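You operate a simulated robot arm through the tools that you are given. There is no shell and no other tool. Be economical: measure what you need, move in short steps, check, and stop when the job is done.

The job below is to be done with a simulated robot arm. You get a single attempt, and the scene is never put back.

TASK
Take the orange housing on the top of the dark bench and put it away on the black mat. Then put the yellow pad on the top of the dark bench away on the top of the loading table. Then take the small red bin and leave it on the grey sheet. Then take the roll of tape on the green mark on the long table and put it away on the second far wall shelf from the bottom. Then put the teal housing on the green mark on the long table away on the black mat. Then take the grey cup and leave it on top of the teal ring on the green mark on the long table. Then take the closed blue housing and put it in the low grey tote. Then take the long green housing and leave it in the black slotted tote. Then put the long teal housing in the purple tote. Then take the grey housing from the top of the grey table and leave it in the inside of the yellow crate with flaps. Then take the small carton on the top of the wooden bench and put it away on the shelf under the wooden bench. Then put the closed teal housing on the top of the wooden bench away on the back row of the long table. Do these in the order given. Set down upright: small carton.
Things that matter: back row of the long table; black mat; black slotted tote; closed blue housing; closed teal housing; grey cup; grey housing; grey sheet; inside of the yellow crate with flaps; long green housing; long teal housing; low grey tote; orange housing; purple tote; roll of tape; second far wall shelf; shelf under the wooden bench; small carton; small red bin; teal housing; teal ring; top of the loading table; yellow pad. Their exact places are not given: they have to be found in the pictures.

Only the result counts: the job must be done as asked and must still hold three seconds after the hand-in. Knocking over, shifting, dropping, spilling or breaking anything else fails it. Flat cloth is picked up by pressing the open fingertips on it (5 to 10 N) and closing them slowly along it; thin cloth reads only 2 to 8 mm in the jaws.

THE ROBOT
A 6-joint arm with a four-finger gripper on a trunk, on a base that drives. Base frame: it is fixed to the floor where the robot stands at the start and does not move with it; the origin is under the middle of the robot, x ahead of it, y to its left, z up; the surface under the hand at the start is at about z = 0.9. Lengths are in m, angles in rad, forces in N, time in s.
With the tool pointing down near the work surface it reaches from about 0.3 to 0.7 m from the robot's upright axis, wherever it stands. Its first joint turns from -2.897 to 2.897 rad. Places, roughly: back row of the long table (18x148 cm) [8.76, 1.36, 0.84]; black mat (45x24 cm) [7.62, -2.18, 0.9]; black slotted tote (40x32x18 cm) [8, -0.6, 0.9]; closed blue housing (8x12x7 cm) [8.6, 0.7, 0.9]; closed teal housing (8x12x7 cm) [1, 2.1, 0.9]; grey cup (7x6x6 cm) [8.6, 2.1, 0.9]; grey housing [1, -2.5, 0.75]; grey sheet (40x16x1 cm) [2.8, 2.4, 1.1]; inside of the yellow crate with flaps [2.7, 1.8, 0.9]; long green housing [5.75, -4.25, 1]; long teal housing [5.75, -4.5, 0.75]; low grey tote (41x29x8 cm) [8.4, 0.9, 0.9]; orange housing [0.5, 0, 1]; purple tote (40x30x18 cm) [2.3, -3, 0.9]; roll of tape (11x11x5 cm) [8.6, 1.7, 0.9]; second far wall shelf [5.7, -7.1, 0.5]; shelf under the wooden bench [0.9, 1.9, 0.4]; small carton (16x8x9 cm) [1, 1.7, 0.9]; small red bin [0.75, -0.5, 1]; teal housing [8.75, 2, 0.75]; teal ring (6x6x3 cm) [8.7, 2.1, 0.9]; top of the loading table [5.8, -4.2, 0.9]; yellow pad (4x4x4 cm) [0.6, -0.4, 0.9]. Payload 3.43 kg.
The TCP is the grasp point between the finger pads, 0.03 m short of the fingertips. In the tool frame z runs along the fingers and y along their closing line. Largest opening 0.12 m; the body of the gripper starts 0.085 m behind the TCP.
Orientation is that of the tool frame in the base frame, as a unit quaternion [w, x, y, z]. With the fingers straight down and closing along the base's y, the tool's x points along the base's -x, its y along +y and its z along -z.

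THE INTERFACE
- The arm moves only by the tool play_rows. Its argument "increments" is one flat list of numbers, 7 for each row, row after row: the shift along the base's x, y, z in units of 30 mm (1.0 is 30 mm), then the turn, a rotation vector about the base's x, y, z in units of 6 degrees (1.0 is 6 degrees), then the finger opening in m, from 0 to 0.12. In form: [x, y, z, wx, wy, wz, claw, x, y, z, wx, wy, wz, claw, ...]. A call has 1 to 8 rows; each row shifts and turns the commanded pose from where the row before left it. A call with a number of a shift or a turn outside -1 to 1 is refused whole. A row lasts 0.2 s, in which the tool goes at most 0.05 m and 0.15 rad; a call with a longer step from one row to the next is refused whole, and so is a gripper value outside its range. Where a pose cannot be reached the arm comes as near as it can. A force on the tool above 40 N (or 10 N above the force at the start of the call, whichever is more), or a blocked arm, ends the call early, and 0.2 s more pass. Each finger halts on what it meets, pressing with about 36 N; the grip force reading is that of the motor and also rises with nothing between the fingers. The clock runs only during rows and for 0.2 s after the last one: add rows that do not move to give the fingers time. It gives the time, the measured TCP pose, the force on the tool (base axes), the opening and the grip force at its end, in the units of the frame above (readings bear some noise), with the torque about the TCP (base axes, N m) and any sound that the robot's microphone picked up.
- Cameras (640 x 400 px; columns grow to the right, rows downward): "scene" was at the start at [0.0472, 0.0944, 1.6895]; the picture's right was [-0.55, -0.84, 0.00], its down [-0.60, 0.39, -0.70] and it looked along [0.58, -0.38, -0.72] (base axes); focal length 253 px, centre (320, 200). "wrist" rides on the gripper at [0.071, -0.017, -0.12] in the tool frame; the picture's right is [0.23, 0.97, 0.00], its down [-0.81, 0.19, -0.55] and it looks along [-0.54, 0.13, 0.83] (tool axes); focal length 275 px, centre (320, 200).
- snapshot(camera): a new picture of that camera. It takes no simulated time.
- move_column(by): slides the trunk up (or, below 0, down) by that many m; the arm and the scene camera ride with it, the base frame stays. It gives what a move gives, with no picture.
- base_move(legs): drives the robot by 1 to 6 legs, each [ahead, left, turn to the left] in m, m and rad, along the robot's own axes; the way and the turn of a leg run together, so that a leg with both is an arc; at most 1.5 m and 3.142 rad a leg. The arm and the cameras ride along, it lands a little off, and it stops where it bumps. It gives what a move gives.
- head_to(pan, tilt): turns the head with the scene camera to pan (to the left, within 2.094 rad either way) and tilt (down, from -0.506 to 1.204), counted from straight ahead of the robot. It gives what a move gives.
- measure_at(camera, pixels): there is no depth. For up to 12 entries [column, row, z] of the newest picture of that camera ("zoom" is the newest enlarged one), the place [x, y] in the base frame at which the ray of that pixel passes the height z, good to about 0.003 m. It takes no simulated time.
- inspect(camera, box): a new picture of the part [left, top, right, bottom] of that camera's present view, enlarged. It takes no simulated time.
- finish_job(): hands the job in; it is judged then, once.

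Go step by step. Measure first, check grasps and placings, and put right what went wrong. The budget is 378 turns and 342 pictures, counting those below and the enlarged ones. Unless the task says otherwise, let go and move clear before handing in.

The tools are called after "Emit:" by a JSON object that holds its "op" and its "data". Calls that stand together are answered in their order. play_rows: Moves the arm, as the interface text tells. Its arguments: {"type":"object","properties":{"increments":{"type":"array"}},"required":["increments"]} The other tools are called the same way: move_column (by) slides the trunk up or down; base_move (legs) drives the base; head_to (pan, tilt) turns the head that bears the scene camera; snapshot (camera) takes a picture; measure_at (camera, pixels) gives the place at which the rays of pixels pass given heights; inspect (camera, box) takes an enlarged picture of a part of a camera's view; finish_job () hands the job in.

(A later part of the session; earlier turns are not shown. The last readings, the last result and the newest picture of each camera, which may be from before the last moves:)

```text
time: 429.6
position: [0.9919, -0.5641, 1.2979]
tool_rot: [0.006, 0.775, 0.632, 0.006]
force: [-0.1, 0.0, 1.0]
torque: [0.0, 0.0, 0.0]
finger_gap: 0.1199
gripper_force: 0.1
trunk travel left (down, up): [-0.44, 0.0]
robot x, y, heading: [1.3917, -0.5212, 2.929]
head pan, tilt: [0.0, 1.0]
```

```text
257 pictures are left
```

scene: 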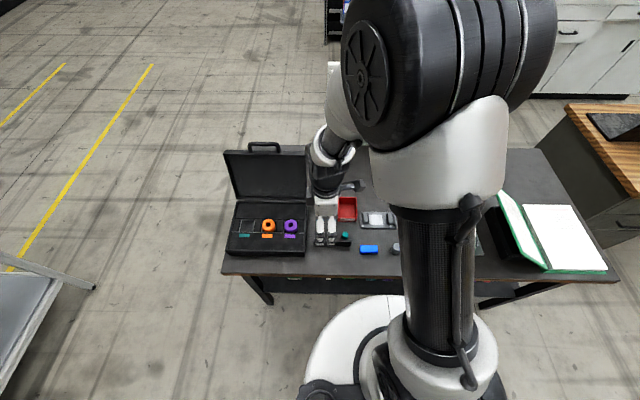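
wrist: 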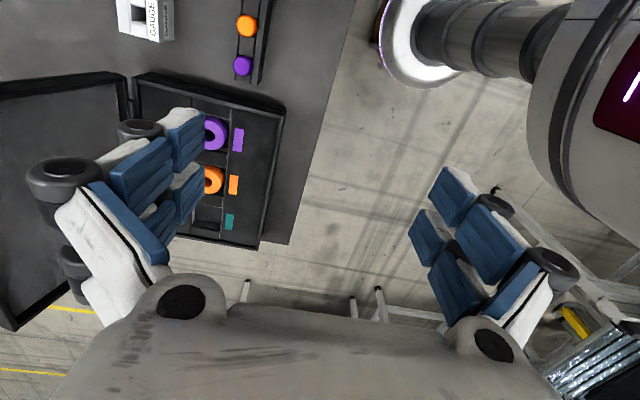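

Emit:
{"op": "play_rows", "data": {"increments": [-1, 0.6, 0, 0, 0, 0.24, 0.12, -1, 0.6, 0, 0, 0, 0.24, 0.12, -1, 0.6, 0, 0, 0, 0.24, 0.12, -1, 0.6, 0, 0, 0, 0.24, 0.12, -1, 0.6, 0, 0, 0, 0.24, 0.12, -1, 0.6, 0, 0, 0, 0.24, 0.12, -1, 0.6, 0, 0, 0, 0.24, 0.12, -1, 0.6, 0, 0, 0, 0.24, 0.12]}}

Emit:
{"op": "snapshot", "data": {"camera": "wrist"}}

```text
time: 431.4
position: [0.7518, -0.4193, 1.2972]
tool_rot: [0.006, 0.708, 0.706, 0.007]
force: [0.2, 0.2, -0.1]
torque: [-0.04, -0.05, 0.02]
finger_gap: 0.1196
gripper_force: 0.1
trunk travel left (down, up): [-0.44, 0.0]
robot x, y, heading: [1.3942, -0.5208, 2.929]
head pan, tilt: [0.0, 1.0]
```

```text
256 pictures are left
```

wrist: 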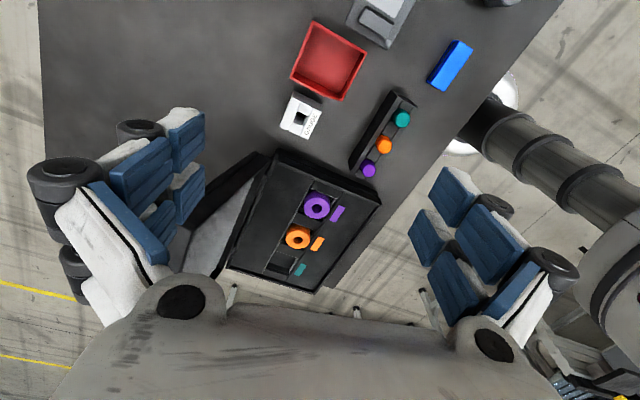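

Emit:
{"op": "inspect", "data": {"camera": "wrist", "box": [260, 10, 420, 130]}}

Emit:
{"op": "measure_at", "data": {"camera": "wrist", "pixels": [[312, 21, 0.96], [366, 52, 0.96], [341, 102, 0.92], [291, 77, 0.96], [360, 80, 0.93], [323, 100, 0.94], [288, 120, 0.94]]}}

```text
3.33 times, centred on (340, 70) of wrist
```

zoom: 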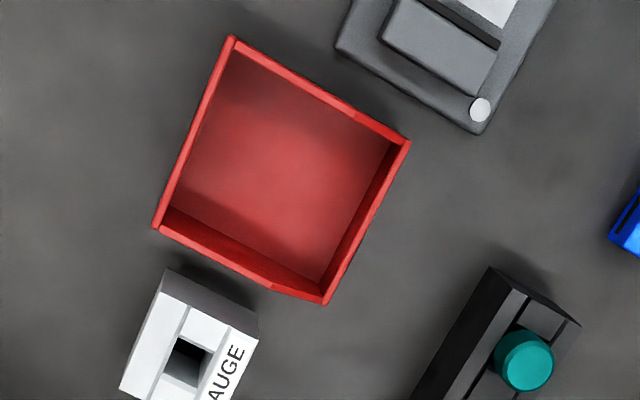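

```text
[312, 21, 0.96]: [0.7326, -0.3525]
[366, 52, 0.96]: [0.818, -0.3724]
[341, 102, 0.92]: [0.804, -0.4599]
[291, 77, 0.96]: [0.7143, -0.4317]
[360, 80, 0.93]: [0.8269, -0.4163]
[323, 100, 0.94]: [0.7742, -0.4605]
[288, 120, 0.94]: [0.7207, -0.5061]
```

The bin's yaw is about −13°, its centre (0.767,−0.404), and free space lies on its ±x sides. I turn the tool, lower the trunk and centre.

Emit:
{"op": "move_column", "data": {"by": -0.17}}

Emit:
{"op": "play_rows", "data": {"increments": [0.25, 0.25, -0.5, 0, 0, -0.75, 0.12, 0.25, 0.25, -0.5, 0, 0, -0.75, 0.12, 0, 0, -0.5, 0, 0, -0.7, 0.12]}}

Emit:
{"op": "snapshot", "data": {"camera": "wrist"}}

```text
time: 433.4
position: [0.7522, -0.4201, 1.1295]
tool_rot: [0.005, 0.708, 0.706, 0.007]
force: [0.5, -0.4, 0.4]
torque: [0.03, -0.01, 0.01]
finger_gap: 0.12
gripper_force: 0.0
trunk travel left (down, up): [-0.27, 0.17]
robot x, y, heading: [1.3879, -0.517, 2.934]
head pan, tilt: [0.0, 1.0]
```

```text
time: 434.2
position: [0.7682, -0.4035, 1.0824]
tool_rot: [0.005, 0.784, 0.62, 0.005]
force: [0.6, -0.6, -0.4]
torque: [-0.01, -0.01, -0.02]
finger_gap: 0.1199
gripper_force: 0.1
trunk travel left (down, up): [-0.27, 0.17]
robot x, y, heading: [1.3901, -0.5219, 2.931]
head pan, tilt: [0.0, 1.0]
```

```text
254 pictures are left
```

wrist: 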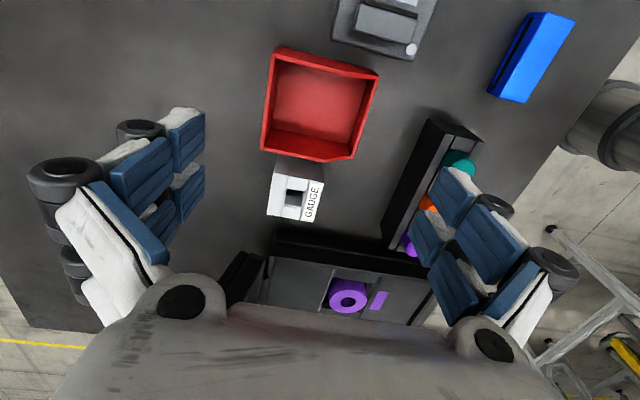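

Emit:
{"op": "measure_at", "data": {"camera": "wrist", "pixels": [[275, 47, 0.95], [378, 76, 0.95], [355, 160, 0.93], [263, 151, 0.95], [412, 210, 0.94], [383, 225, 0.94], [428, 118, 0.94]]}}

Emit:
{"op": "inspect", "data": {"camera": "wrist", "box": [240, 30, 480, 180]}}

```text
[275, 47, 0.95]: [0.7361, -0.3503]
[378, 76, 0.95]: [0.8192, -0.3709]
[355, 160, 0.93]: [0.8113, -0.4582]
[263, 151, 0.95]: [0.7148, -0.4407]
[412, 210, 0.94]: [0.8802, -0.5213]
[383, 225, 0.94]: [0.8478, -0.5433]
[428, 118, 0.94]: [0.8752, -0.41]
```

```text
2.67 times, centred on (360, 105) of wrist
```

zoom: 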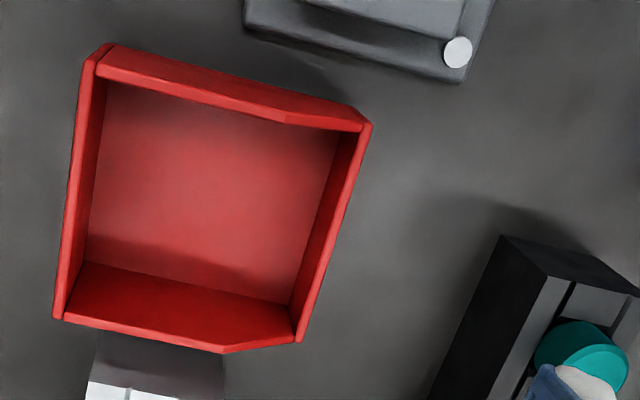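

Clear on both sides. I lower and close.

Emit:
{"op": "play_rows", "data": {"increments": [0.06, -0.05, -1, 0, 0, 0, 0.12, 0, 0, -1, 0, 0, 0, 0.12, 0, 0, -1, 0, 0, 0, 0.12, 0, 0, -1, 0, 0, 0, 0.12, 0, 0, -0.85, 0, 0, 0, 0.12, 0, 0, 0, 0, 0, 0, 0.12]}}

Emit:
{"op": "snapshot", "data": {"camera": "wrist"}}

```text
time: 435.6
position: [0.7689, -0.4072, 0.9372]
tool_rot: [0.006, 0.784, 0.621, 0.005]
force: [0.3, 1.0, -0.5]
torque: [0.0, 0.01, -0.02]
finger_gap: 0.1203
gripper_force: 0.1
trunk travel left (down, up): [-0.27, 0.17]
robot x, y, heading: [1.3886, -0.5213, 2.93]
head pan, tilt: [0.0, 1.0]
```

```text
252 pictures are left
```

wrist: 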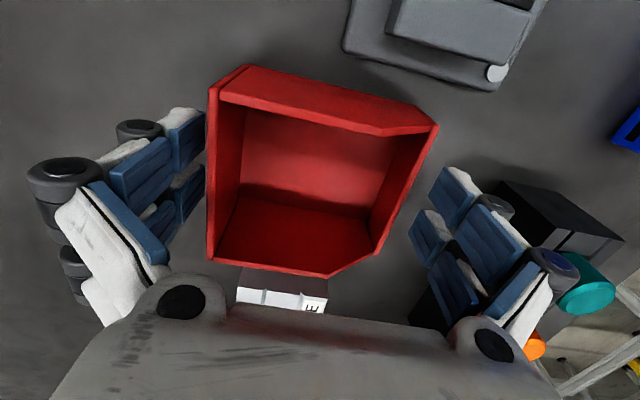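

Emit:
{"op": "play_rows", "data": {"increments": [0, 0, 0, 0, 0, 0, 0.11, 0, 0, 0, 0, 0, 0, 0.1, 0, 0, 0, 0, 0, 0, 0.09, 0, 0, 0, 0, 0, 0, 0.08, 0, 0, 0, 0, 0, 0, 0.07, 0, 0, 0, 0, 0, 0, 0.06, 0, 0, 0, 0, 0, 0, 0.06]}}

Emit:
{"op": "play_rows", "data": {"increments": [0, 0, 0.3, 0, 0, 0, 0.06, 0, 0, 0.6, 0, 0, 0, 0.06, 0, 0, 0.8, 0, 0, 0, 0.06]}}

Emit:
{"op": "snapshot", "data": {"camera": "wrist"}}

```text
time: 437.2
position: [0.7688, -0.4077, 0.9363]
tool_rot: [0.005, 0.784, 0.621, 0.006]
force: [-0.5, -1.2, 3.0]
torque: [0.08, 0.18, 0.0]
finger_gap: 0.0954
gripper_force: 36.0
trunk travel left (down, up): [-0.27, 0.17]
robot x, y, heading: [1.3919, -0.5247, 2.926]
head pan, tilt: [0.0, 1.0]
```

```text
time: 438.0
position: [0.7719, -0.4067, 0.9886]
tool_rot: [0.006, 0.784, 0.621, 0.005]
force: [0.5, 0.6, -0.6]
torque: [0.01, 0.0, 0.03]
finger_gap: 0.0954
gripper_force: 36.4
trunk travel left (down, up): [-0.27, 0.17]
robot x, y, heading: [1.3892, -0.5233, 2.93]
head pan, tilt: [0.0, 1.0]
```

```text
251 pictures are left
```

wrist: 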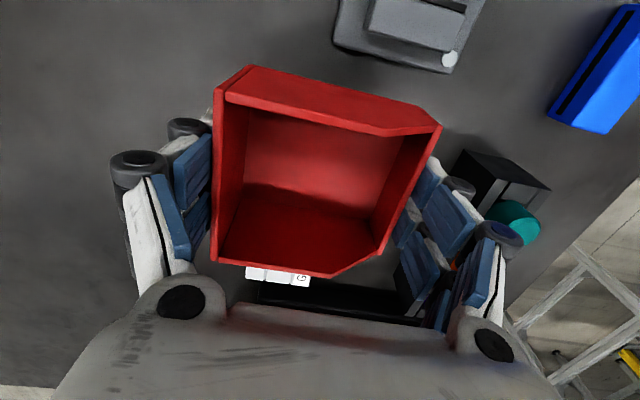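

The bin is held. I lift it, pull the arm in and look toward the yellow crate and grey sheet.

Emit:
{"op": "play_rows", "data": {"increments": [0, 0, 1, 0, 0, 0, 0.06, 0, 0, 1, 0, 0, 0, 0.06, 0, 0, 1, 0, 0, 0, 0.06, 0, 0, 1, 0, 0, 0, 0.06, 0.7, -0.2, 1, 0, 0, 0, 0.06, 0.7, -0.2, 1, 0, 0, 0, 0.06, 0.7, -0.2, 1, 0, 0, 0, 0.06, 0.7, -0.2, 1, 0, 0, 0, 0.06]}}

Emit:
{"op": "move_column", "data": {"by": 0.17}}

Emit:
{"op": "play_rows", "data": {"increments": [0.9, -0.2, 0, 0, 0, 0, 0.06, 0.9, -0.2, 0, 0, 0, 0, 0.06, 0.9, -0.2, 0, 0, 0, 0, 0.06, 0.9, -0.2, 0, 0, 0, 0, 0.06]}}

Emit:
{"op": "base_move", "data": {"legs": [[-0.25, 0, 0], [0, 0, -1.3]]}}

Emit:
{"op": "head_to", "data": {"pan": -0.2, "tilt": 0.5}}

Emit:
{"op": "snapshot", "data": {"camera": "scene"}}

```text
time: 439.8
position: [0.854, -0.4339, 1.2307]
tool_rot: [0.006, 0.785, 0.62, 0.006]
force: [0.7, -0.5, -2.3]
torque: [0.0, 0.0, 0.02]
finger_gap: 0.0953
gripper_force: 36.1
trunk travel left (down, up): [-0.27, 0.17]
robot x, y, heading: [1.3933, -0.5186, 2.932]
head pan, tilt: [0.0, 1.0]
```

```text
time: 441.7
position: [0.8531, -0.4331, 1.399]
tool_rot: [0.007, 0.785, 0.62, 0.006]
force: [-0.4, -0.2, -0.4]
torque: [0.0, -0.01, 0.0]
finger_gap: 0.0953
gripper_force: 35.7
trunk travel left (down, up): [-0.44, 0.0]
robot x, y, heading: [1.388, -0.5212, 2.931]
head pan, tilt: [0.0, 1.0]
```

```text
time: 442.7
position: [0.9623, -0.454, 1.403]
tool_rot: [0.005, 0.784, 0.621, 0.004]
force: [0.1, 0.2, -1.3]
torque: [0.01, 0.02, -0.01]
finger_gap: 0.0956
gripper_force: 36.3
trunk travel left (down, up): [-0.44, 0.0]
robot x, y, heading: [1.3951, -0.522, 2.931]
head pan, tilt: [0.0, 1.0]
```

```text
time: 447.7
position: [1.5864, -0.141, 1.4015]
tool_rot: [0.007, 1.0, 0.02, 0.001]
force: [0.0, -0.7, -0.8]
torque: [-0.02, 0.04, -0.02]
finger_gap: 0.0955
gripper_force: 36.1
trunk travel left (down, up): [-0.44, 0.0]
robot x, y, heading: [1.6393, -0.5735, 1.629]
head pan, tilt: [0.0, 1.0]
```

```text
time: 448.6
position: [1.5854, -0.141, 1.4032]
tool_rot: [0.009, 1.0, 0.019, 0.0]
force: [0.0, 1.3, -1.2]
torque: [0.0, 0.0, -0.02]
finger_gap: 0.0956
gripper_force: 36.2
trunk travel left (down, up): [-0.44, 0.0]
robot x, y, heading: [1.6403, -0.5717, 1.633]
head pan, tilt: [-0.201, 0.499]
```

```text
250 pictures are left
```

scene: 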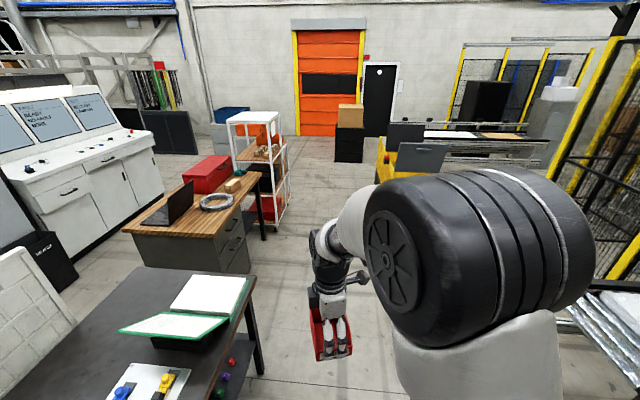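

The yellow crate lies behind the arm. I drive on a little and look there.

Emit:
{"op": "base_move", "data": {"legs": [[1.0, 0.1, 0]]}}

Emit:
{"op": "head_to", "data": {"pan": -0.75, "tilt": 0.55}}

Emit:
{"op": "snapshot", "data": {"camera": "scene"}}

```text
time: 453.8
position: [1.4309, 0.845, 1.4026]
tool_rot: [0.008, 1.0, 0.017, 0.001]
force: [-0.3, 0.4, -0.8]
torque: [-0.02, -0.02, 0.0]
finger_gap: 0.0955
gripper_force: 36.0
trunk travel left (down, up): [-0.44, 0.0]
robot x, y, heading: [1.4806, 0.4091, 1.627]
head pan, tilt: [-0.201, 0.499]
```

```text
time: 454.8
position: [1.4291, 0.8445, 1.4031]
tool_rot: [0.008, 1.0, 0.016, 0.001]
force: [0.4, 0.0, -0.7]
torque: [0.05, 0.0, 0.01]
finger_gap: 0.0954
gripper_force: 35.6
trunk travel left (down, up): [-0.44, 0.0]
robot x, y, heading: [1.4785, 0.4122, 1.615]
head pan, tilt: [-0.75, 0.55]
```

```text
249 pictures are left
```

scene: 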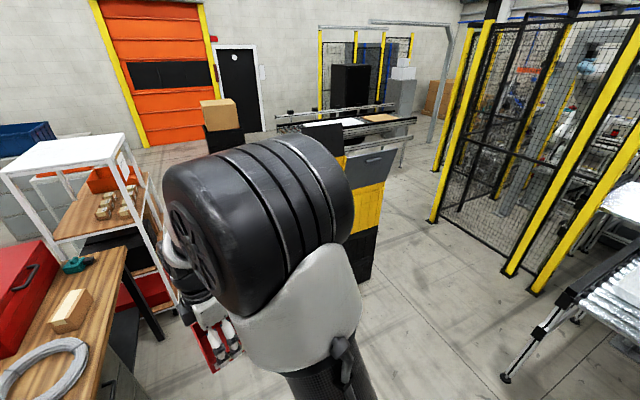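

Emit:
{"op": "base_move", "data": {"legs": [[0, 0, -1.2]]}}

Emit:
{"op": "head_to", "data": {"pan": 0.45, "tilt": 0.5}}

Emit:
{"op": "snapshot", "data": {"camera": "scene"}}

```text
time: 458.2
position: [1.8627, 0.612, 1.4024]
tool_rot: [0.007, 0.835, -0.55, -0.003]
force: [0.5, -0.3, -0.7]
torque: [0.01, 0.05, -0.03]
finger_gap: 0.0958
gripper_force: 36.1
trunk travel left (down, up): [-0.44, 0.0]
robot x, y, heading: [1.4754, 0.4128, 0.427]
head pan, tilt: [-0.75, 0.55]
```

```text
time: 459.6
position: [1.8637, 0.6141, 1.4018]
tool_rot: [0.007, 0.835, -0.55, -0.004]
force: [-0.2, 0.9, -1.1]
torque: [-0.03, -0.03, 0.02]
finger_gap: 0.0955
gripper_force: 35.5
trunk travel left (down, up): [-0.44, 0.0]
robot x, y, heading: [1.4776, 0.4095, 0.425]
head pan, tilt: [0.45, 0.499]
```

```text
248 pictures are left
```

scene: 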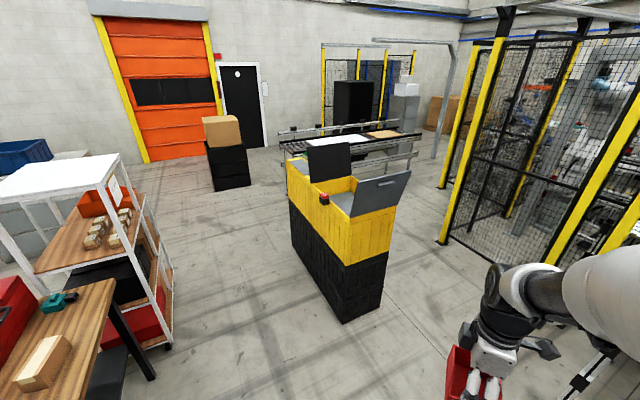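

Emit:
{"op": "inspect", "data": {"camera": "scene", "box": [260, 120, 440, 240]}}

Emit:
{"op": "measure_at", "data": {"camera": "scene", "pixels": [[288, 158, 1.15], [345, 265, 0.75], [396, 210, 1.15], [328, 193, 1.15], [340, 165, 1.15], [375, 185, 1.25], [345, 322, 0], [293, 255, 0], [383, 305, 0], [350, 262, 0.7]]}}

```text
3.33 times, centred on (350, 180) of scene
```

zoom: 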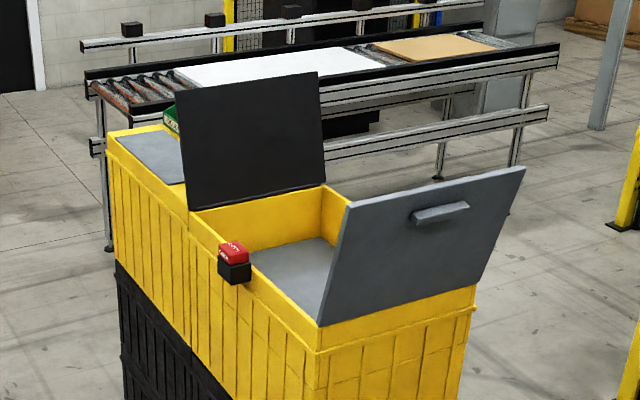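

```text
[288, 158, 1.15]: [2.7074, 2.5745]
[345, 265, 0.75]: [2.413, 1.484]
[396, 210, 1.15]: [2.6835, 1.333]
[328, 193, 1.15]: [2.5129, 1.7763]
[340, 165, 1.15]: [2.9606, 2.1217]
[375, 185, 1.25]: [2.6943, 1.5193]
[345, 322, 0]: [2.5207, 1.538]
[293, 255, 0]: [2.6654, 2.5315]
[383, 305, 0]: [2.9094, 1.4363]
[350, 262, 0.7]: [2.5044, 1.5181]
```

The grey sheet is the ledge left of the dark flap, at zoom (150,155). I check the floor on its left/front side.

Emit:
{"op": "measure_at", "data": {"camera": "scene", "pixels": [[172, 345, 0], [152, 378, 0], [90, 210, 0], [295, 167, 1.1], [303, 161, 1.1], [314, 172, 1.1], [230, 185, 0], [250, 185, 0], [290, 155, 1.1]]}}

Emit:
{"op": "inspect", "data": {"camera": "scene", "box": [275, 140, 335, 190]}}

```text
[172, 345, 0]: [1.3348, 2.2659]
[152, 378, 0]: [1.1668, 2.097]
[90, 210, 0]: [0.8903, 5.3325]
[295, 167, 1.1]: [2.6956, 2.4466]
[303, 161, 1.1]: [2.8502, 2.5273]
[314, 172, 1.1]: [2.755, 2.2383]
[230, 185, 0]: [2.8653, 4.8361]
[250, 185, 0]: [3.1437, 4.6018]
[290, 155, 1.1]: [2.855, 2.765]
```

```text
8.00 times, centred on (305, 165) of scene
```

zoom: 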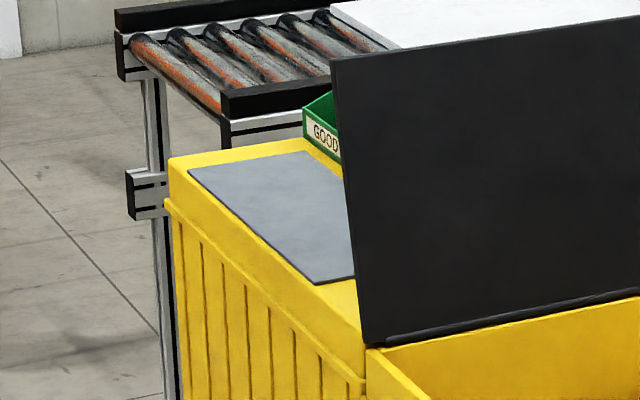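

I drive to the crate's left-front side, about (2.0,2.35), facing it.

Emit:
{"op": "base_move", "data": {"legs": [[0.68, 0.845, 0], [0.58, 0.67, 0], [0, 0, -0.6]]}}

Emit:
{"op": "head_to", "data": {"pan": 0.25, "tilt": 0.75}}

Emit:
{"op": "snapshot", "data": {"camera": "scene"}}

```text
time: 471.1
position: [2.3793, 2.278, 1.4026]
tool_rot: [-0.005, -0.641, 0.767, 0.006]
force: [-0.6, 0.0, -0.5]
torque: [0.03, 0.01, 0.02]
finger_gap: 0.0953
gripper_force: 36.1
trunk travel left (down, up): [-0.44, 0.0]
robot x, y, heading: [1.9456, 2.3206, -0.159]
head pan, tilt: [0.45, 0.499]
```

```text
time: 471.9
position: [2.3802, 2.2786, 1.4025]
tool_rot: [-0.006, -0.642, 0.767, 0.005]
force: [-0.2, 0.2, -1.2]
torque: [0.0, -0.05, 0.01]
finger_gap: 0.0958
gripper_force: 36.0
trunk travel left (down, up): [-0.44, 0.0]
robot x, y, heading: [1.9438, 2.3223, -0.157]
head pan, tilt: [0.25, 0.75]
```

```text
245 pictures are left
```

scene: 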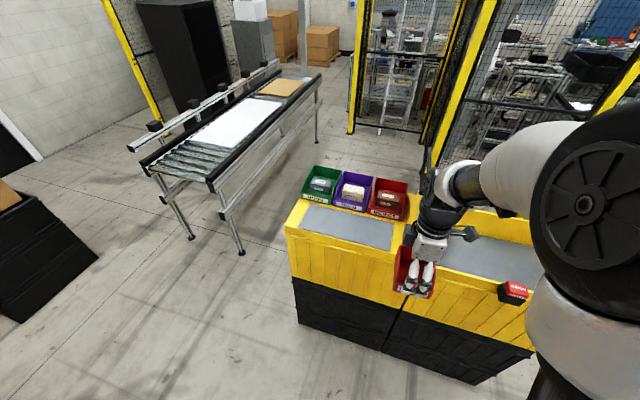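

The sheet lies free at (345,227). I measure its corners.

Emit:
{"op": "measure_at", "data": {"camera": "scene", "pixels": [[305, 205, 1.1], [395, 222, 1.1], [388, 250, 1.1], [301, 229, 1.1], [335, 225, 1.1], [310, 196, 1.1], [286, 235, 1.09]]}}

Emit:
{"op": "inspect", "data": {"camera": "scene", "box": [270, 150, 470, 275]}}

```text
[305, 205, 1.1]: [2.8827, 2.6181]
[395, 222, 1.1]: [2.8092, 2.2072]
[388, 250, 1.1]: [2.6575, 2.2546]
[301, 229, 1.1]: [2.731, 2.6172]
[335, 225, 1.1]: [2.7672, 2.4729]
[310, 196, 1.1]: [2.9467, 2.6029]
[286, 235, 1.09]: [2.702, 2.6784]
```

```text
3.20 times, centred on (370, 212) of scene
```

zoom: 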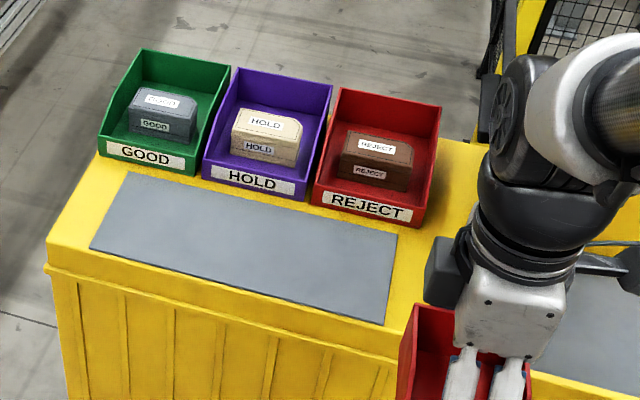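

I shift the arm left first (to keep clear of the upright flap), then drive 0.28 m closer.

Emit:
{"op": "play_rows", "data": {"increments": [0.1, 1, 0, 0, 0, 0, 0.06, 0.1, 1, 0, 0, 0, 0, 0.06, 0.1, 1, 0, 0, 0, 0, 0.06, 0.1, 1, 0, 0, 0, 0, 0.06, 0.1, 1, 0, 0, 0, 0, 0.06, 0.1, 1, 0, 0, 0, 0, 0.06, 0.1, 1, 0, 0, 0, 0, 0.06, 0.1, 0.4, 0, 0, 0, 0, 0.06]}}

Emit:
{"op": "base_move", "data": {"legs": [[0.26, 0.04, 0]]}}

Emit:
{"op": "snapshot", "data": {"camera": "scene"}}

Emit:
{"op": "snapshot", "data": {"camera": "wrist"}}

```text
time: 473.6
position: [2.4039, 2.5012, 1.4017]
tool_rot: [-0.006, -0.642, 0.767, 0.006]
force: [0.5, 0.1, -0.7]
torque: [0.0, 0.01, 0.0]
finger_gap: 0.0956
gripper_force: 36.1
trunk travel left (down, up): [-0.44, 0.0]
robot x, y, heading: [1.9436, 2.3217, -0.157]
head pan, tilt: [0.25, 0.75]
```

```text
time: 475.5
position: [2.6612, 2.5004, 1.4016]
tool_rot: [-0.006, -0.642, 0.767, 0.006]
force: [0.1, 1.2, -0.1]
torque: [0.01, 0.01, -0.03]
finger_gap: 0.0951
gripper_force: 36.0
trunk travel left (down, up): [-0.44, 0.0]
robot x, y, heading: [2.2027, 2.3218, -0.162]
head pan, tilt: [0.25, 0.75]
```

```text
243 pictures are left
```

scene: 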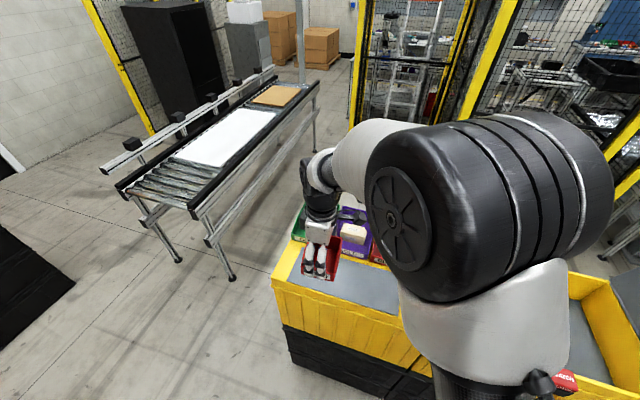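

```text
242 pictures are left
```

wrist: 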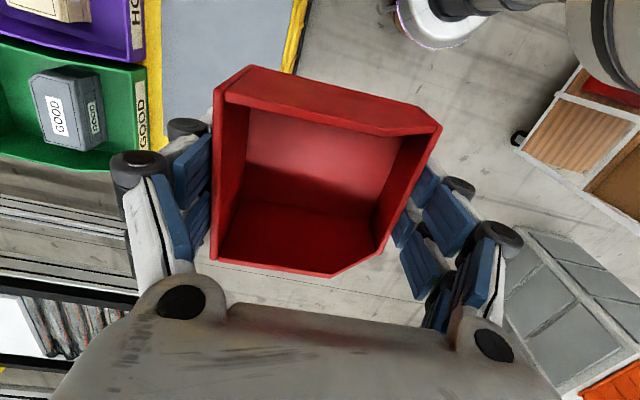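

The elbow could come near the upright flap, so I shift the base 0.25 m to the left and bring the arm back over the sheet.

Emit:
{"op": "base_move", "data": {"legs": [[0.04, 0.25, 0]]}}

Emit:
{"op": "play_rows", "data": {"increments": [0.2, -1, 0, 0, 0, 0, 0.06, 0.2, -1, 0, 0, 0, 0, 0.06, 0.2, -1, 0, 0, 0, 0, 0.06, 0.2, -1, 0, 0, 0, 0, 0.06, 0.2, -1, 0, 0, 0, 0, 0.06, 0.2, -1, 0, 0, 0, 0, 0.06, 0.2, -1, 0, 0, 0, 0, 0.06, 0.2, -1, 0, 0, 0, 0, 0.06]}}

Emit:
{"op": "snapshot", "data": {"camera": "scene"}}

Emit:
{"op": "snapshot", "data": {"camera": "wrist"}}

```text
time: 477.3
position: [2.7371, 2.7396, 1.4008]
tool_rot: [-0.005, -0.643, 0.766, 0.005]
force: [-0.1, 0.4, -1.7]
torque: [0.0, -0.01, 0.05]
finger_gap: 0.0955
gripper_force: 36.4
trunk travel left (down, up): [-0.44, 0.0]
robot x, y, heading: [2.2822, 2.5559, -0.151]
head pan, tilt: [0.25, 0.75]
```

```text
time: 479.1
position: [2.7858, 2.4986, 1.3981]
tool_rot: [-0.007, -0.643, 0.766, 0.006]
force: [-1.1, -0.3, -0.9]
torque: [0.05, -0.02, -0.01]
finger_gap: 0.0958
gripper_force: 36.4
trunk travel left (down, up): [-0.44, 0.0]
robot x, y, heading: [2.2847, 2.5584, -0.154]
head pan, tilt: [0.25, 0.75]
```

```text
241 pictures are left
```

scene: 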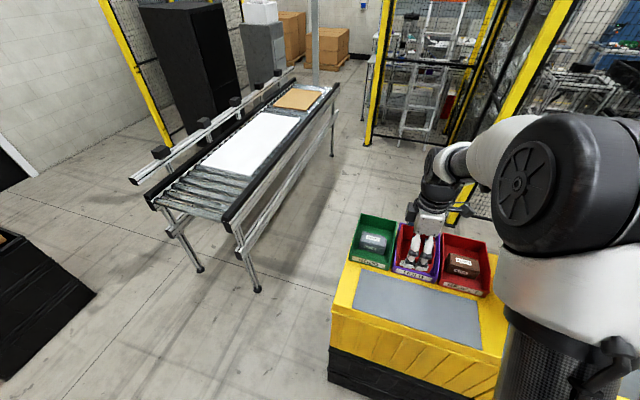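

```text
240 pictures are left
```

wrist: 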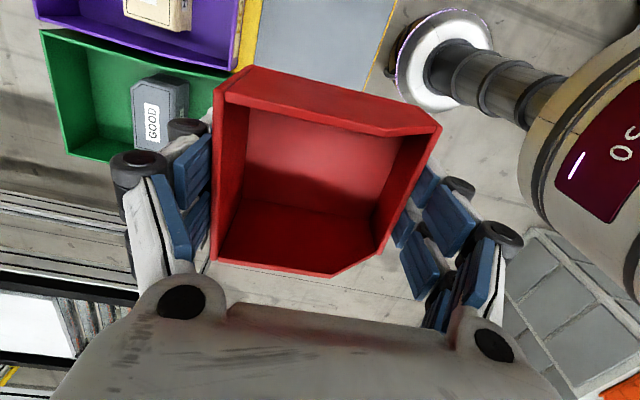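

Emit:
{"op": "measure_at", "data": {"camera": "scene", "pixels": [[352, 305, 1.1], [363, 272, 1.1], [478, 310, 1.1], [482, 350, 1.1], [395, 272, 1.1], [415, 308, 1.1]]}}

Emit:
{"op": "play_rows", "data": {"increments": [-0.25, -0.7, -1, 0, 0, 0, 0.06, -0.25, -0.7, -1, 0, 0, 0, 0.06, 0, 0, -1, 0, 0, 0, 0.06, 0, 0, -1, 0, 0, 0, 0.06, 0, 0, -1, 0, 0, 0, 0.06]}}

Emit:
{"op": "snapshot", "data": {"camera": "scene"}}

Emit:
{"op": "snapshot", "data": {"camera": "wrist"}}

```text
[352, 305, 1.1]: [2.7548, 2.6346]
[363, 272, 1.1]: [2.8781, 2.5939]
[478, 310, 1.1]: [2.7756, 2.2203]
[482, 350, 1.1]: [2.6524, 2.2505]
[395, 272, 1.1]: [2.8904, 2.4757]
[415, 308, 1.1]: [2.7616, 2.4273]
```

```text
time: 480.3
position: [2.7704, 2.4572, 1.2531]
tool_rot: [-0.006, -0.643, 0.766, 0.005]
force: [0.3, -0.2, -1.7]
torque: [0.02, 0.0, 0.01]
finger_gap: 0.0955
gripper_force: 35.9
trunk travel left (down, up): [-0.44, 0.0]
robot x, y, heading: [2.2792, 2.557, -0.157]
head pan, tilt: [0.25, 0.75]
```

```text
239 pictures are left
```

scene: 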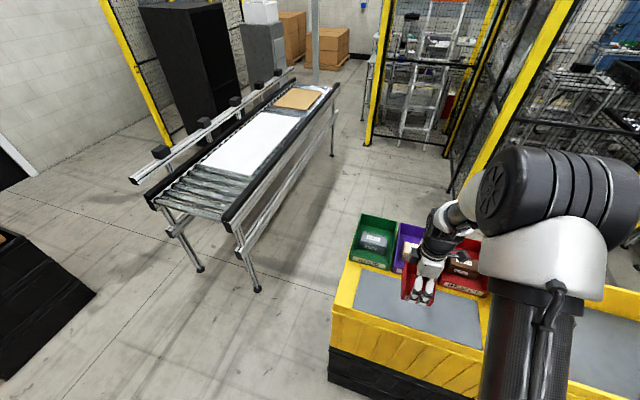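

```text
238 pictures are left
```

wrist: 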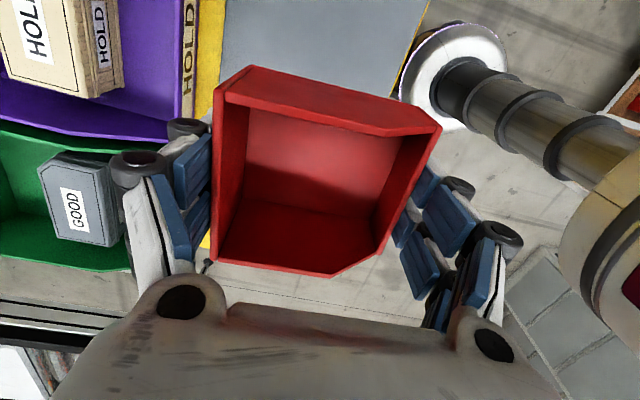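

Over the sheet's middle-left. I lower toward contact.

Emit:
{"op": "play_rows", "data": {"increments": [-0.3, 0, -0.8, 0, 0, 0, 0.06, 0, 0, -0.8, 0, 0, 0, 0.06, 0, 0, -0.8, 0, 0, 0, 0.06, 0, 0, -0.6, 0, 0, 0, 0.06, 0, 0, 0, 0, 0, 0, 0.06]}}

Emit:
{"op": "snapshot", "data": {"camera": "scene"}}

```text
time: 481.5
position: [2.7596, 2.4579, 1.1636]
tool_rot: [-0.006, -0.643, 0.766, 0.006]
force: [-0.1, 1.1, -1.5]
torque: [-0.01, 0.01, 0.0]
finger_gap: 0.0953
gripper_force: 36.0
trunk travel left (down, up): [-0.44, 0.0]
robot x, y, heading: [2.2804, 2.5591, -0.152]
head pan, tilt: [0.25, 0.75]
```

```text
237 pictures are left
```

scene: 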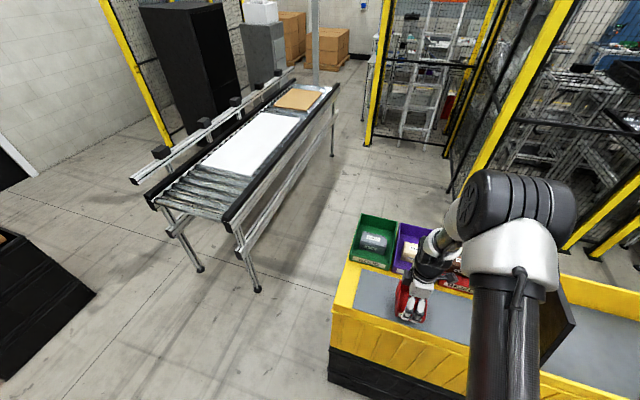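

Emit:
{"op": "play_rows", "data": {"increments": [0, 0, -0.3, 0, 0, 0, 0.06, 0, 0, -0.2, 0, 0, 0, 0.06, 0, 0, -0.1, 0, 0, 0, 0.06, 0, 0, -0.1, 0, 0, 0, 0.06, 0, 0, 0, 0, 0, 0, 0.06]}}

```text
time: 482.7
position: [2.7606, 2.4579, 1.1411]
tool_rot: [-0.006, -0.643, 0.766, 0.006]
force: [0.2, 0.1, -1.1]
torque: [-0.04, 0.02, -0.02]
finger_gap: 0.0955
gripper_force: 35.4
trunk travel left (down, up): [-0.44, 0.0]
robot x, y, heading: [2.2798, 2.5559, -0.154]
head pan, tilt: [0.25, 0.75]
```

Emit:
{"op": "play_rows", "data": {"increments": [0, 0, -0.12, 0, 0, 0, 0.06, 0, 0, -0.12, 0, 0, 0, 0.06, 0, 0, -0.12, 0, 0, 0, 0.06, 0, 0, 0, 0, 0, 0, 0.06]}}

Emit:
{"op": "snapshot", "data": {"camera": "wrist"}}

```text
time: 483.7
position: [2.7605, 2.4572, 1.1326]
tool_rot: [-0.004, -0.643, 0.766, 0.004]
force: [-0.7, 1.4, 17.0]
torque: [0.0, -0.44, 0.03]
finger_gap: 0.0956
gripper_force: 35.9
trunk travel left (down, up): [-0.44, 0.0]
robot x, y, heading: [2.2835, 2.5604, -0.152]
head pan, tilt: [0.25, 0.75]
```

```text
236 pictures are left
```

wrist: 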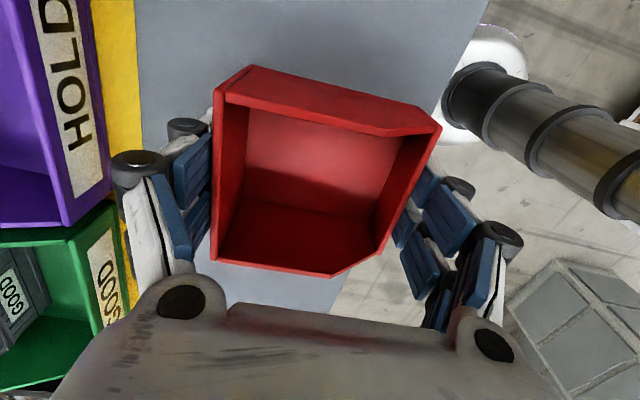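

Contact at 17 N on the sheet. I open slightly and rise.

Emit:
{"op": "play_rows", "data": {"increments": [0, 0, 0.05, 0, 0, 0, 0.106, 0, 0, 0, 0, 0, 0, 0.106, 0, 0, 0, 0, 0, 0, 0.106, 0, 0, 0.5, 0, 0, 0, 0.106, 0, 0, 1, 0, 0, 0, 0.106, 0, 0, 1, 0, 0, 0, 0.106, 0, 0, 1, 0, 0, 0, 0.106, 0, 0, 1, 0, 0, 0, 0.106]}}

Emit:
{"op": "play_rows", "data": {"increments": [0, 0, 1, 0, 0, 0, 0.106, 0, 0, 1, 0, 0, 0, 0.106, 0, 0, 1, 0, 0, 0, 0.106, -0.5, 0, 1, 0, 0, 0, 0.106, -0.5, 0, 0.5, 0, 0, 0, 0.106]}}

Emit:
{"op": "snapshot", "data": {"camera": "scene"}}

```text
time: 485.5
position: [2.7626, 2.4586, 1.2674]
tool_rot: [-0.007, -0.642, 0.766, 0.006]
force: [0.4, -0.5, 0.1]
torque: [0.02, -0.01, -0.01]
finger_gap: 0.1062
gripper_force: 0.2
trunk travel left (down, up): [-0.44, 0.0]
robot x, y, heading: [2.2748, 2.5592, -0.154]
head pan, tilt: [0.25, 0.75]
```

```text
time: 486.7
position: [2.73, 2.4571, 1.4031]
tool_rot: [-0.006, -0.642, 0.767, 0.004]
force: [0.5, -1.0, 0.5]
torque: [0.02, 0.0, -0.01]
finger_gap: 0.106
gripper_force: 0.1
trunk travel left (down, up): [-0.44, 0.0]
robot x, y, heading: [2.2789, 2.5579, -0.154]
head pan, tilt: [0.25, 0.75]
```

```text
235 pictures are left
```

scene: 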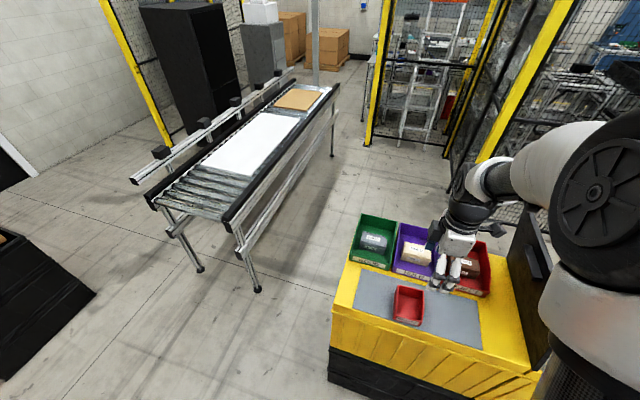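

The red bin stands on the sheet. For the tape I look whether the passage straight ahead (toward the cartons at (325,45)) leads to the long table.

Emit:
{"op": "head_to", "data": {"pan": 0.2, "tilt": 0.35}}

Emit:
{"op": "snapshot", "data": {"camera": "scene"}}

Emit:
{"op": "inspect", "data": {"camera": "scene", "box": [240, 40, 480, 190]}}

```text
time: 487.6
position: [2.7306, 2.4584, 1.403]
tool_rot: [-0.006, -0.643, 0.766, 0.006]
force: [0.3, 0.5, -0.2]
torque: [0.03, 0.0, -0.02]
finger_gap: 0.106
gripper_force: 0.1
trunk travel left (down, up): [-0.44, 0.0]
robot x, y, heading: [2.2806, 2.5571, -0.157]
head pan, tilt: [0.201, 0.351]
```

```text
234 pictures are left
```

scene: 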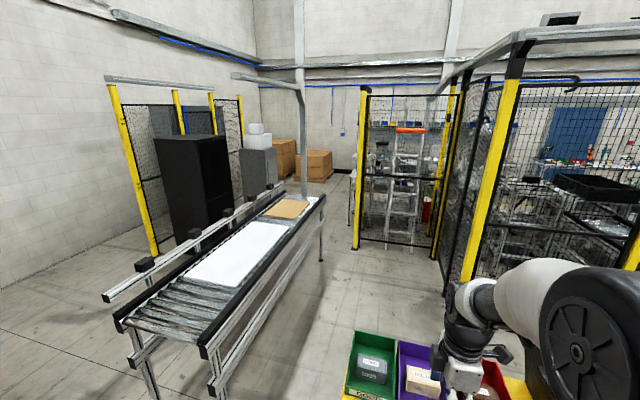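

```text
2.67 times, centred on (360, 115) of scene
```

zoom: 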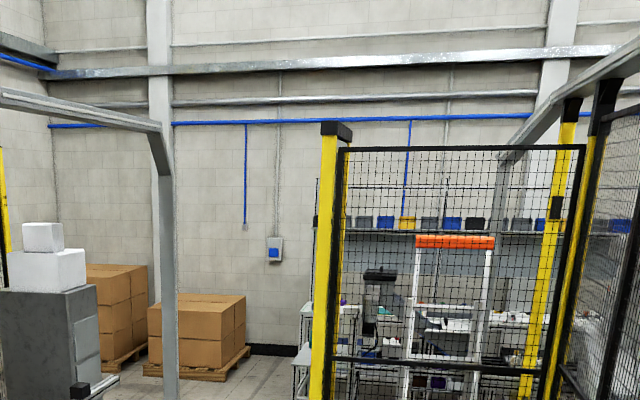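

Emit:
{"op": "measure_at", "data": {"camera": "scene", "pixels": [[320, 260, 0], [355, 248, 0], [303, 197, 0], [348, 222, 0], [333, 180, 0], [345, 172, 0], [223, 395, 0], [155, 395, 0], [433, 260, 0], [318, 200, 0.9], [297, 178, 0]]}}

```text
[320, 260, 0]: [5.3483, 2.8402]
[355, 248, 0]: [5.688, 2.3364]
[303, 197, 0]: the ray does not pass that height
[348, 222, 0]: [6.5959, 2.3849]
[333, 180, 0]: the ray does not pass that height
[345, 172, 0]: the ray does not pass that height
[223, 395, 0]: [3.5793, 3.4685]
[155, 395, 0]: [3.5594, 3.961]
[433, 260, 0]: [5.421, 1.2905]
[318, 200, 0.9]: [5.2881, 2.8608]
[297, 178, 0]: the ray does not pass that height
```

The gap there is under 0.6 m, too tight; I take the known way round.

Emit:
{"op": "base_move", "data": {"legs": [[-0.335, -0.316, 0], [0.04, -1.21, 0], [0.167, -1.39, 0], [-0.04, -1.07, 0], [-0.87, -0.29, 0], [-0.8, -0.38, 0]]}}

```text
time: 516.5
position: [0.1608, -1.8516, 1.4021]
tool_rot: [-0.007, -0.657, 0.754, 0.006]
force: [0.3, -0.2, -0.8]
torque: [-0.03, -0.02, -0.04]
finger_gap: 0.1061
gripper_force: 0.1
trunk travel left (down, up): [-0.44, 0.0]
robot x, y, heading: [-0.2926, -1.7693, -0.12]
head pan, tilt: [0.201, 0.351]
```

Emit:
{"op": "base_move", "data": {"legs": [[0.17, -1.44, 0], [0.45, -0.4, -0.115], [1.27, 0.02, 0], [1.27, 0.02, 0], [1.27, 0.02, 0], [0.55, -0.75, 0]]}}

```text
time: 541.9
position: [3.3822, -4.4424, 1.4187]
tool_rot: [0.012, -0.617, 0.786, -0.026]
force: [-0.3, -0.7, -1.2]
torque: [0.01, 0.02, -0.01]
finger_gap: 0.1062
gripper_force: 0.0
trunk travel left (down, up): [-0.44, 0.0]
robot x, y, heading: [3.0303, -4.3461, -0.218]
head pan, tilt: [0.201, 0.351]
stopped in leg 5: the robot was blocked; the commanded pose is now the measured one
```

I was blocked at (3.03,−4.35) and the tool was pushed back, so something touched the arm. I look before moving.

Emit:
{"op": "snapshot", "data": {"camera": "scene"}}

Emit:
{"op": "head_to", "data": {"pan": 0.0, "tilt": 0.8}}

Emit:
{"op": "snapshot", "data": {"camera": "scene"}}

Emit:
{"op": "snapshot", "data": {"camera": "wrist"}}

```text
232 pictures are left
```

scene: 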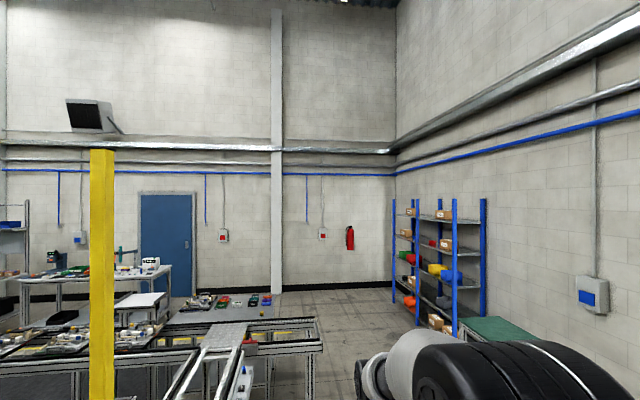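

```text
time: 542.8
position: [3.3895, -4.4466, 1.4227]
tool_rot: [0.017, -0.615, 0.788, -0.03]
force: [0.3, -0.4, 0.7]
torque: [0.04, -0.02, -0.04]
finger_gap: 0.1061
gripper_force: 0.1
trunk travel left (down, up): [-0.44, 0.0]
robot x, y, heading: [3.0479, -4.3491, -0.221]
head pan, tilt: [0.0, 0.799]
```

```text
231 pictures are left
```

scene: 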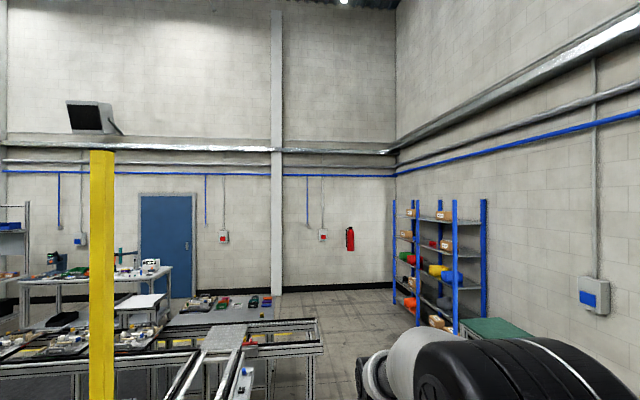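

```text
230 pictures are left
```

wrist: 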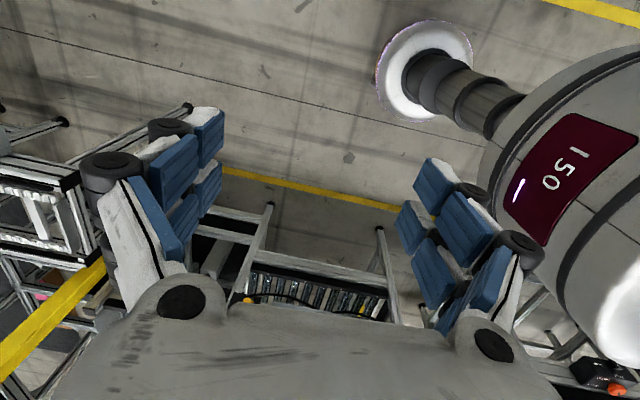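

The scene view does not follow the head (it looks level). I command the head once more and try backing off a little.

Emit:
{"op": "base_move", "data": {"legs": [[-0.25, 0, 0]]}}

Emit:
{"op": "head_to", "data": {"pan": 0.3, "tilt": 0.6}}

Emit:
{"op": "snapshot", "data": {"camera": "scene"}}

```text
time: 544.6
position: [3.2509, -4.4212, 1.4093]
tool_rot: [-0.006, -0.615, 0.788, -0.001]
force: [0.2, 0.0, -0.4]
torque: [0.0, 0.02, 0.0]
finger_gap: 0.1058
gripper_force: 0.0
trunk travel left (down, up): [-0.44, 0.0]
robot x, y, heading: [2.8227, -4.2983, -0.224]
head pan, tilt: [0.0, 0.799]
```

```text
time: 545.4
position: [3.2428, -4.4348, 1.4095]
tool_rot: [0.001, -0.615, 0.788, 0.001]
force: [0.2, 0.0, -0.8]
torque: [0.03, -0.02, 0.01]
finger_gap: 0.1058
gripper_force: 0.1
trunk travel left (down, up): [-0.44, 0.0]
robot x, y, heading: [2.8233, -4.2979, -0.221]
head pan, tilt: [0.3, 0.6]
```

```text
229 pictures are left
```

scene: 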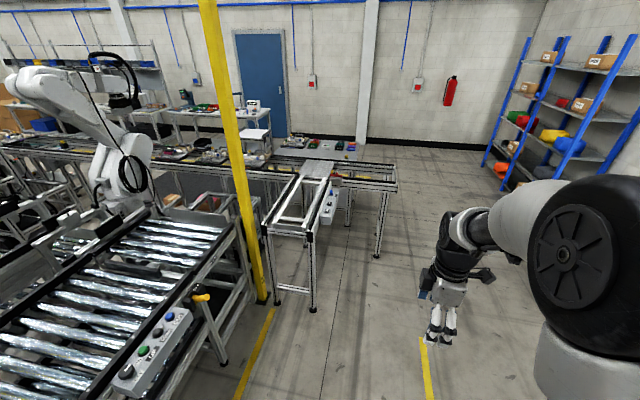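

Recovered; my raised head had struck the overhead beam. I lower the trunk 0.2 m and drive on to the back aisle.

Emit:
{"op": "move_column", "data": {"by": -0.2}}

Emit:
{"op": "base_move", "data": {"legs": [[0.96, -0.04, 0], [0.68, -0.72, 0], [1.1, 0.145, 0], [0.72, 0.67, 0], [0.18, 1.47, 0], [0, 1.38, 0]]}}

Emit:
{"op": "head_to", "data": {"pan": 0.9, "tilt": 0.55}}

Emit:
{"op": "snapshot", "data": {"camera": "scene"}}

```text
time: 547.5
position: [3.2663, -4.4328, 1.2023]
tool_rot: [-0.005, -0.615, 0.788, 0.005]
force: [-0.5, 0.8, 0.5]
torque: [0.01, 0.02, 0.0]
finger_gap: 0.1059
gripper_force: 0.1
trunk travel left (down, up): [-0.24, 0.2]
robot x, y, heading: [2.8213, -4.3019, -0.228]
head pan, tilt: [0.3, 0.6]
```

```text
time: 580.8
position: [7.6696, -2.5319, 1.2035]
tool_rot: [-0.005, -0.575, 0.818, 0.007]
force: [0.7, -0.7, -0.3]
torque: [0.01, 0.0, 0.02]
finger_gap: 0.1058
gripper_force: 0.0
trunk travel left (down, up): [-0.24, 0.2]
robot x, y, heading: [7.2407, -2.3545, -0.319]
head pan, tilt: [0.3, 0.6]
stopped in leg 6: the robot was blocked; the commanded pose is now the measured one
```

```text
time: 581.8
position: [7.6693, -2.5331, 1.2041]
tool_rot: [-0.005, -0.575, 0.818, 0.007]
force: [0.4, -0.3, -0.5]
torque: [0.0, 0.01, -0.01]
finger_gap: 0.106
gripper_force: 0.0
trunk travel left (down, up): [-0.24, 0.2]
robot x, y, heading: [7.2469, -2.3573, -0.32]
head pan, tilt: [0.901, 0.55]
```

```text
228 pictures are left
```

scene: 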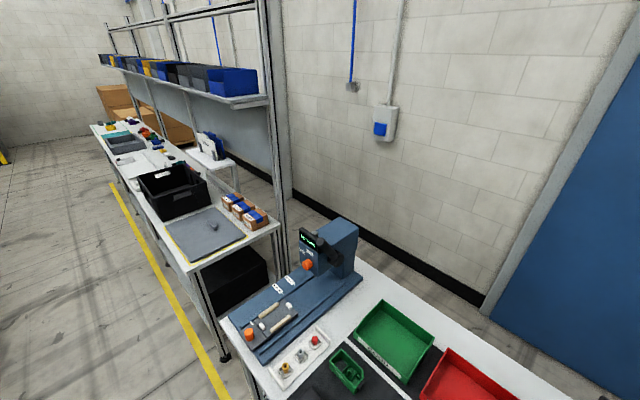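

I drifted into the mat table's edge. I back off and check the mat.

Emit:
{"op": "base_move", "data": {"legs": [[-0.42, 0.02, 0.085]]}}

Emit:
{"op": "head_to", "data": {"pan": 0.1, "tilt": 0.75}}

Emit:
{"op": "snapshot", "data": {"camera": "scene"}}

```text
time: 584.4
position: [7.2817, -2.356, 1.2032]
tool_rot: [-0.005, -0.614, 0.789, 0.006]
force: [-0.1, 0.0, -0.6]
torque: [0.01, -0.01, -0.05]
finger_gap: 0.106
gripper_force: 0.0
trunk travel left (down, up): [-0.24, 0.2]
robot x, y, heading: [6.8421, -2.2209, -0.228]
head pan, tilt: [0.901, 0.55]
```

```text
time: 585.5
position: [7.2818, -2.3572, 1.204]
tool_rot: [-0.006, -0.614, 0.79, 0.006]
force: [0.1, -0.2, 0.0]
torque: [0.02, -0.03, 0.01]
finger_gap: 0.1062
gripper_force: 0.1
trunk travel left (down, up): [-0.24, 0.2]
robot x, y, heading: [6.8393, -2.2193, -0.23]
head pan, tilt: [0.099, 0.75]
```

```text
227 pictures are left
```

scene: 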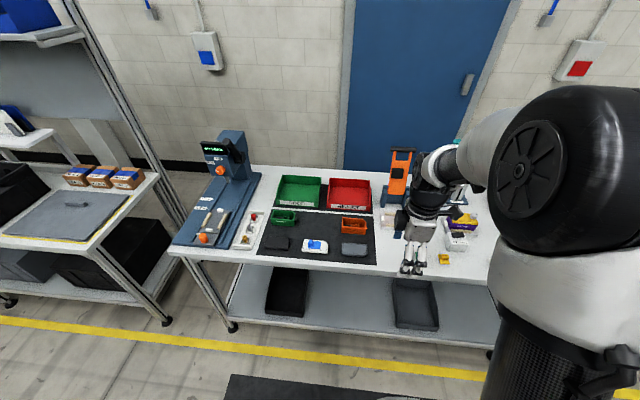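

The mat and its things are undisturbed. I go along the aisle to the long table in steps.

Emit:
{"op": "base_move", "data": {"legs": [[0, 1.4, 0], [0, 1.4, 0]]}}

Emit:
{"op": "head_to", "data": {"pan": 0.6, "tilt": 0.6}}

Emit:
{"op": "snapshot", "data": {"camera": "scene"}}

```text
time: 599.1
position: [7.972, 0.3547, 1.2029]
tool_rot: [-0.006, -0.602, 0.798, 0.006]
force: [-0.4, 0.0, 0.9]
torque: [-0.02, -0.03, -0.02]
finger_gap: 0.106
gripper_force: 0.1
trunk travel left (down, up): [-0.24, 0.2]
robot x, y, heading: [7.5355, 0.5037, -0.258]
head pan, tilt: [0.099, 0.75]
```

```text
time: 600.0
position: [7.9722, 0.3549, 1.2034]
tool_rot: [-0.005, -0.602, 0.798, 0.006]
force: [0.1, 1.0, -1.1]
torque: [0.02, 0.02, -0.02]
finger_gap: 0.1059
gripper_force: 0.0
trunk travel left (down, up): [-0.24, 0.2]
robot x, y, heading: [7.5334, 0.499, -0.26]
head pan, tilt: [0.6, 0.6]
```

```text
226 pictures are left
```

scene: 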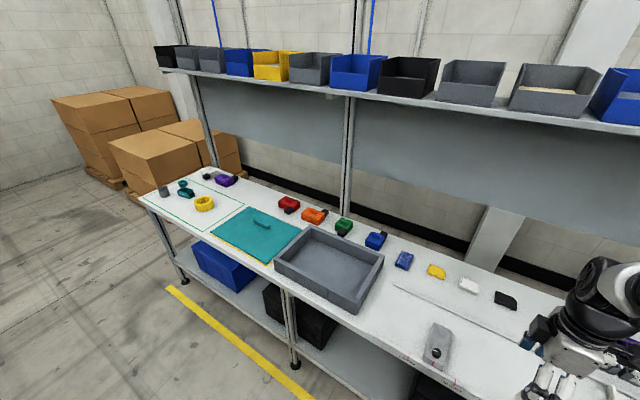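

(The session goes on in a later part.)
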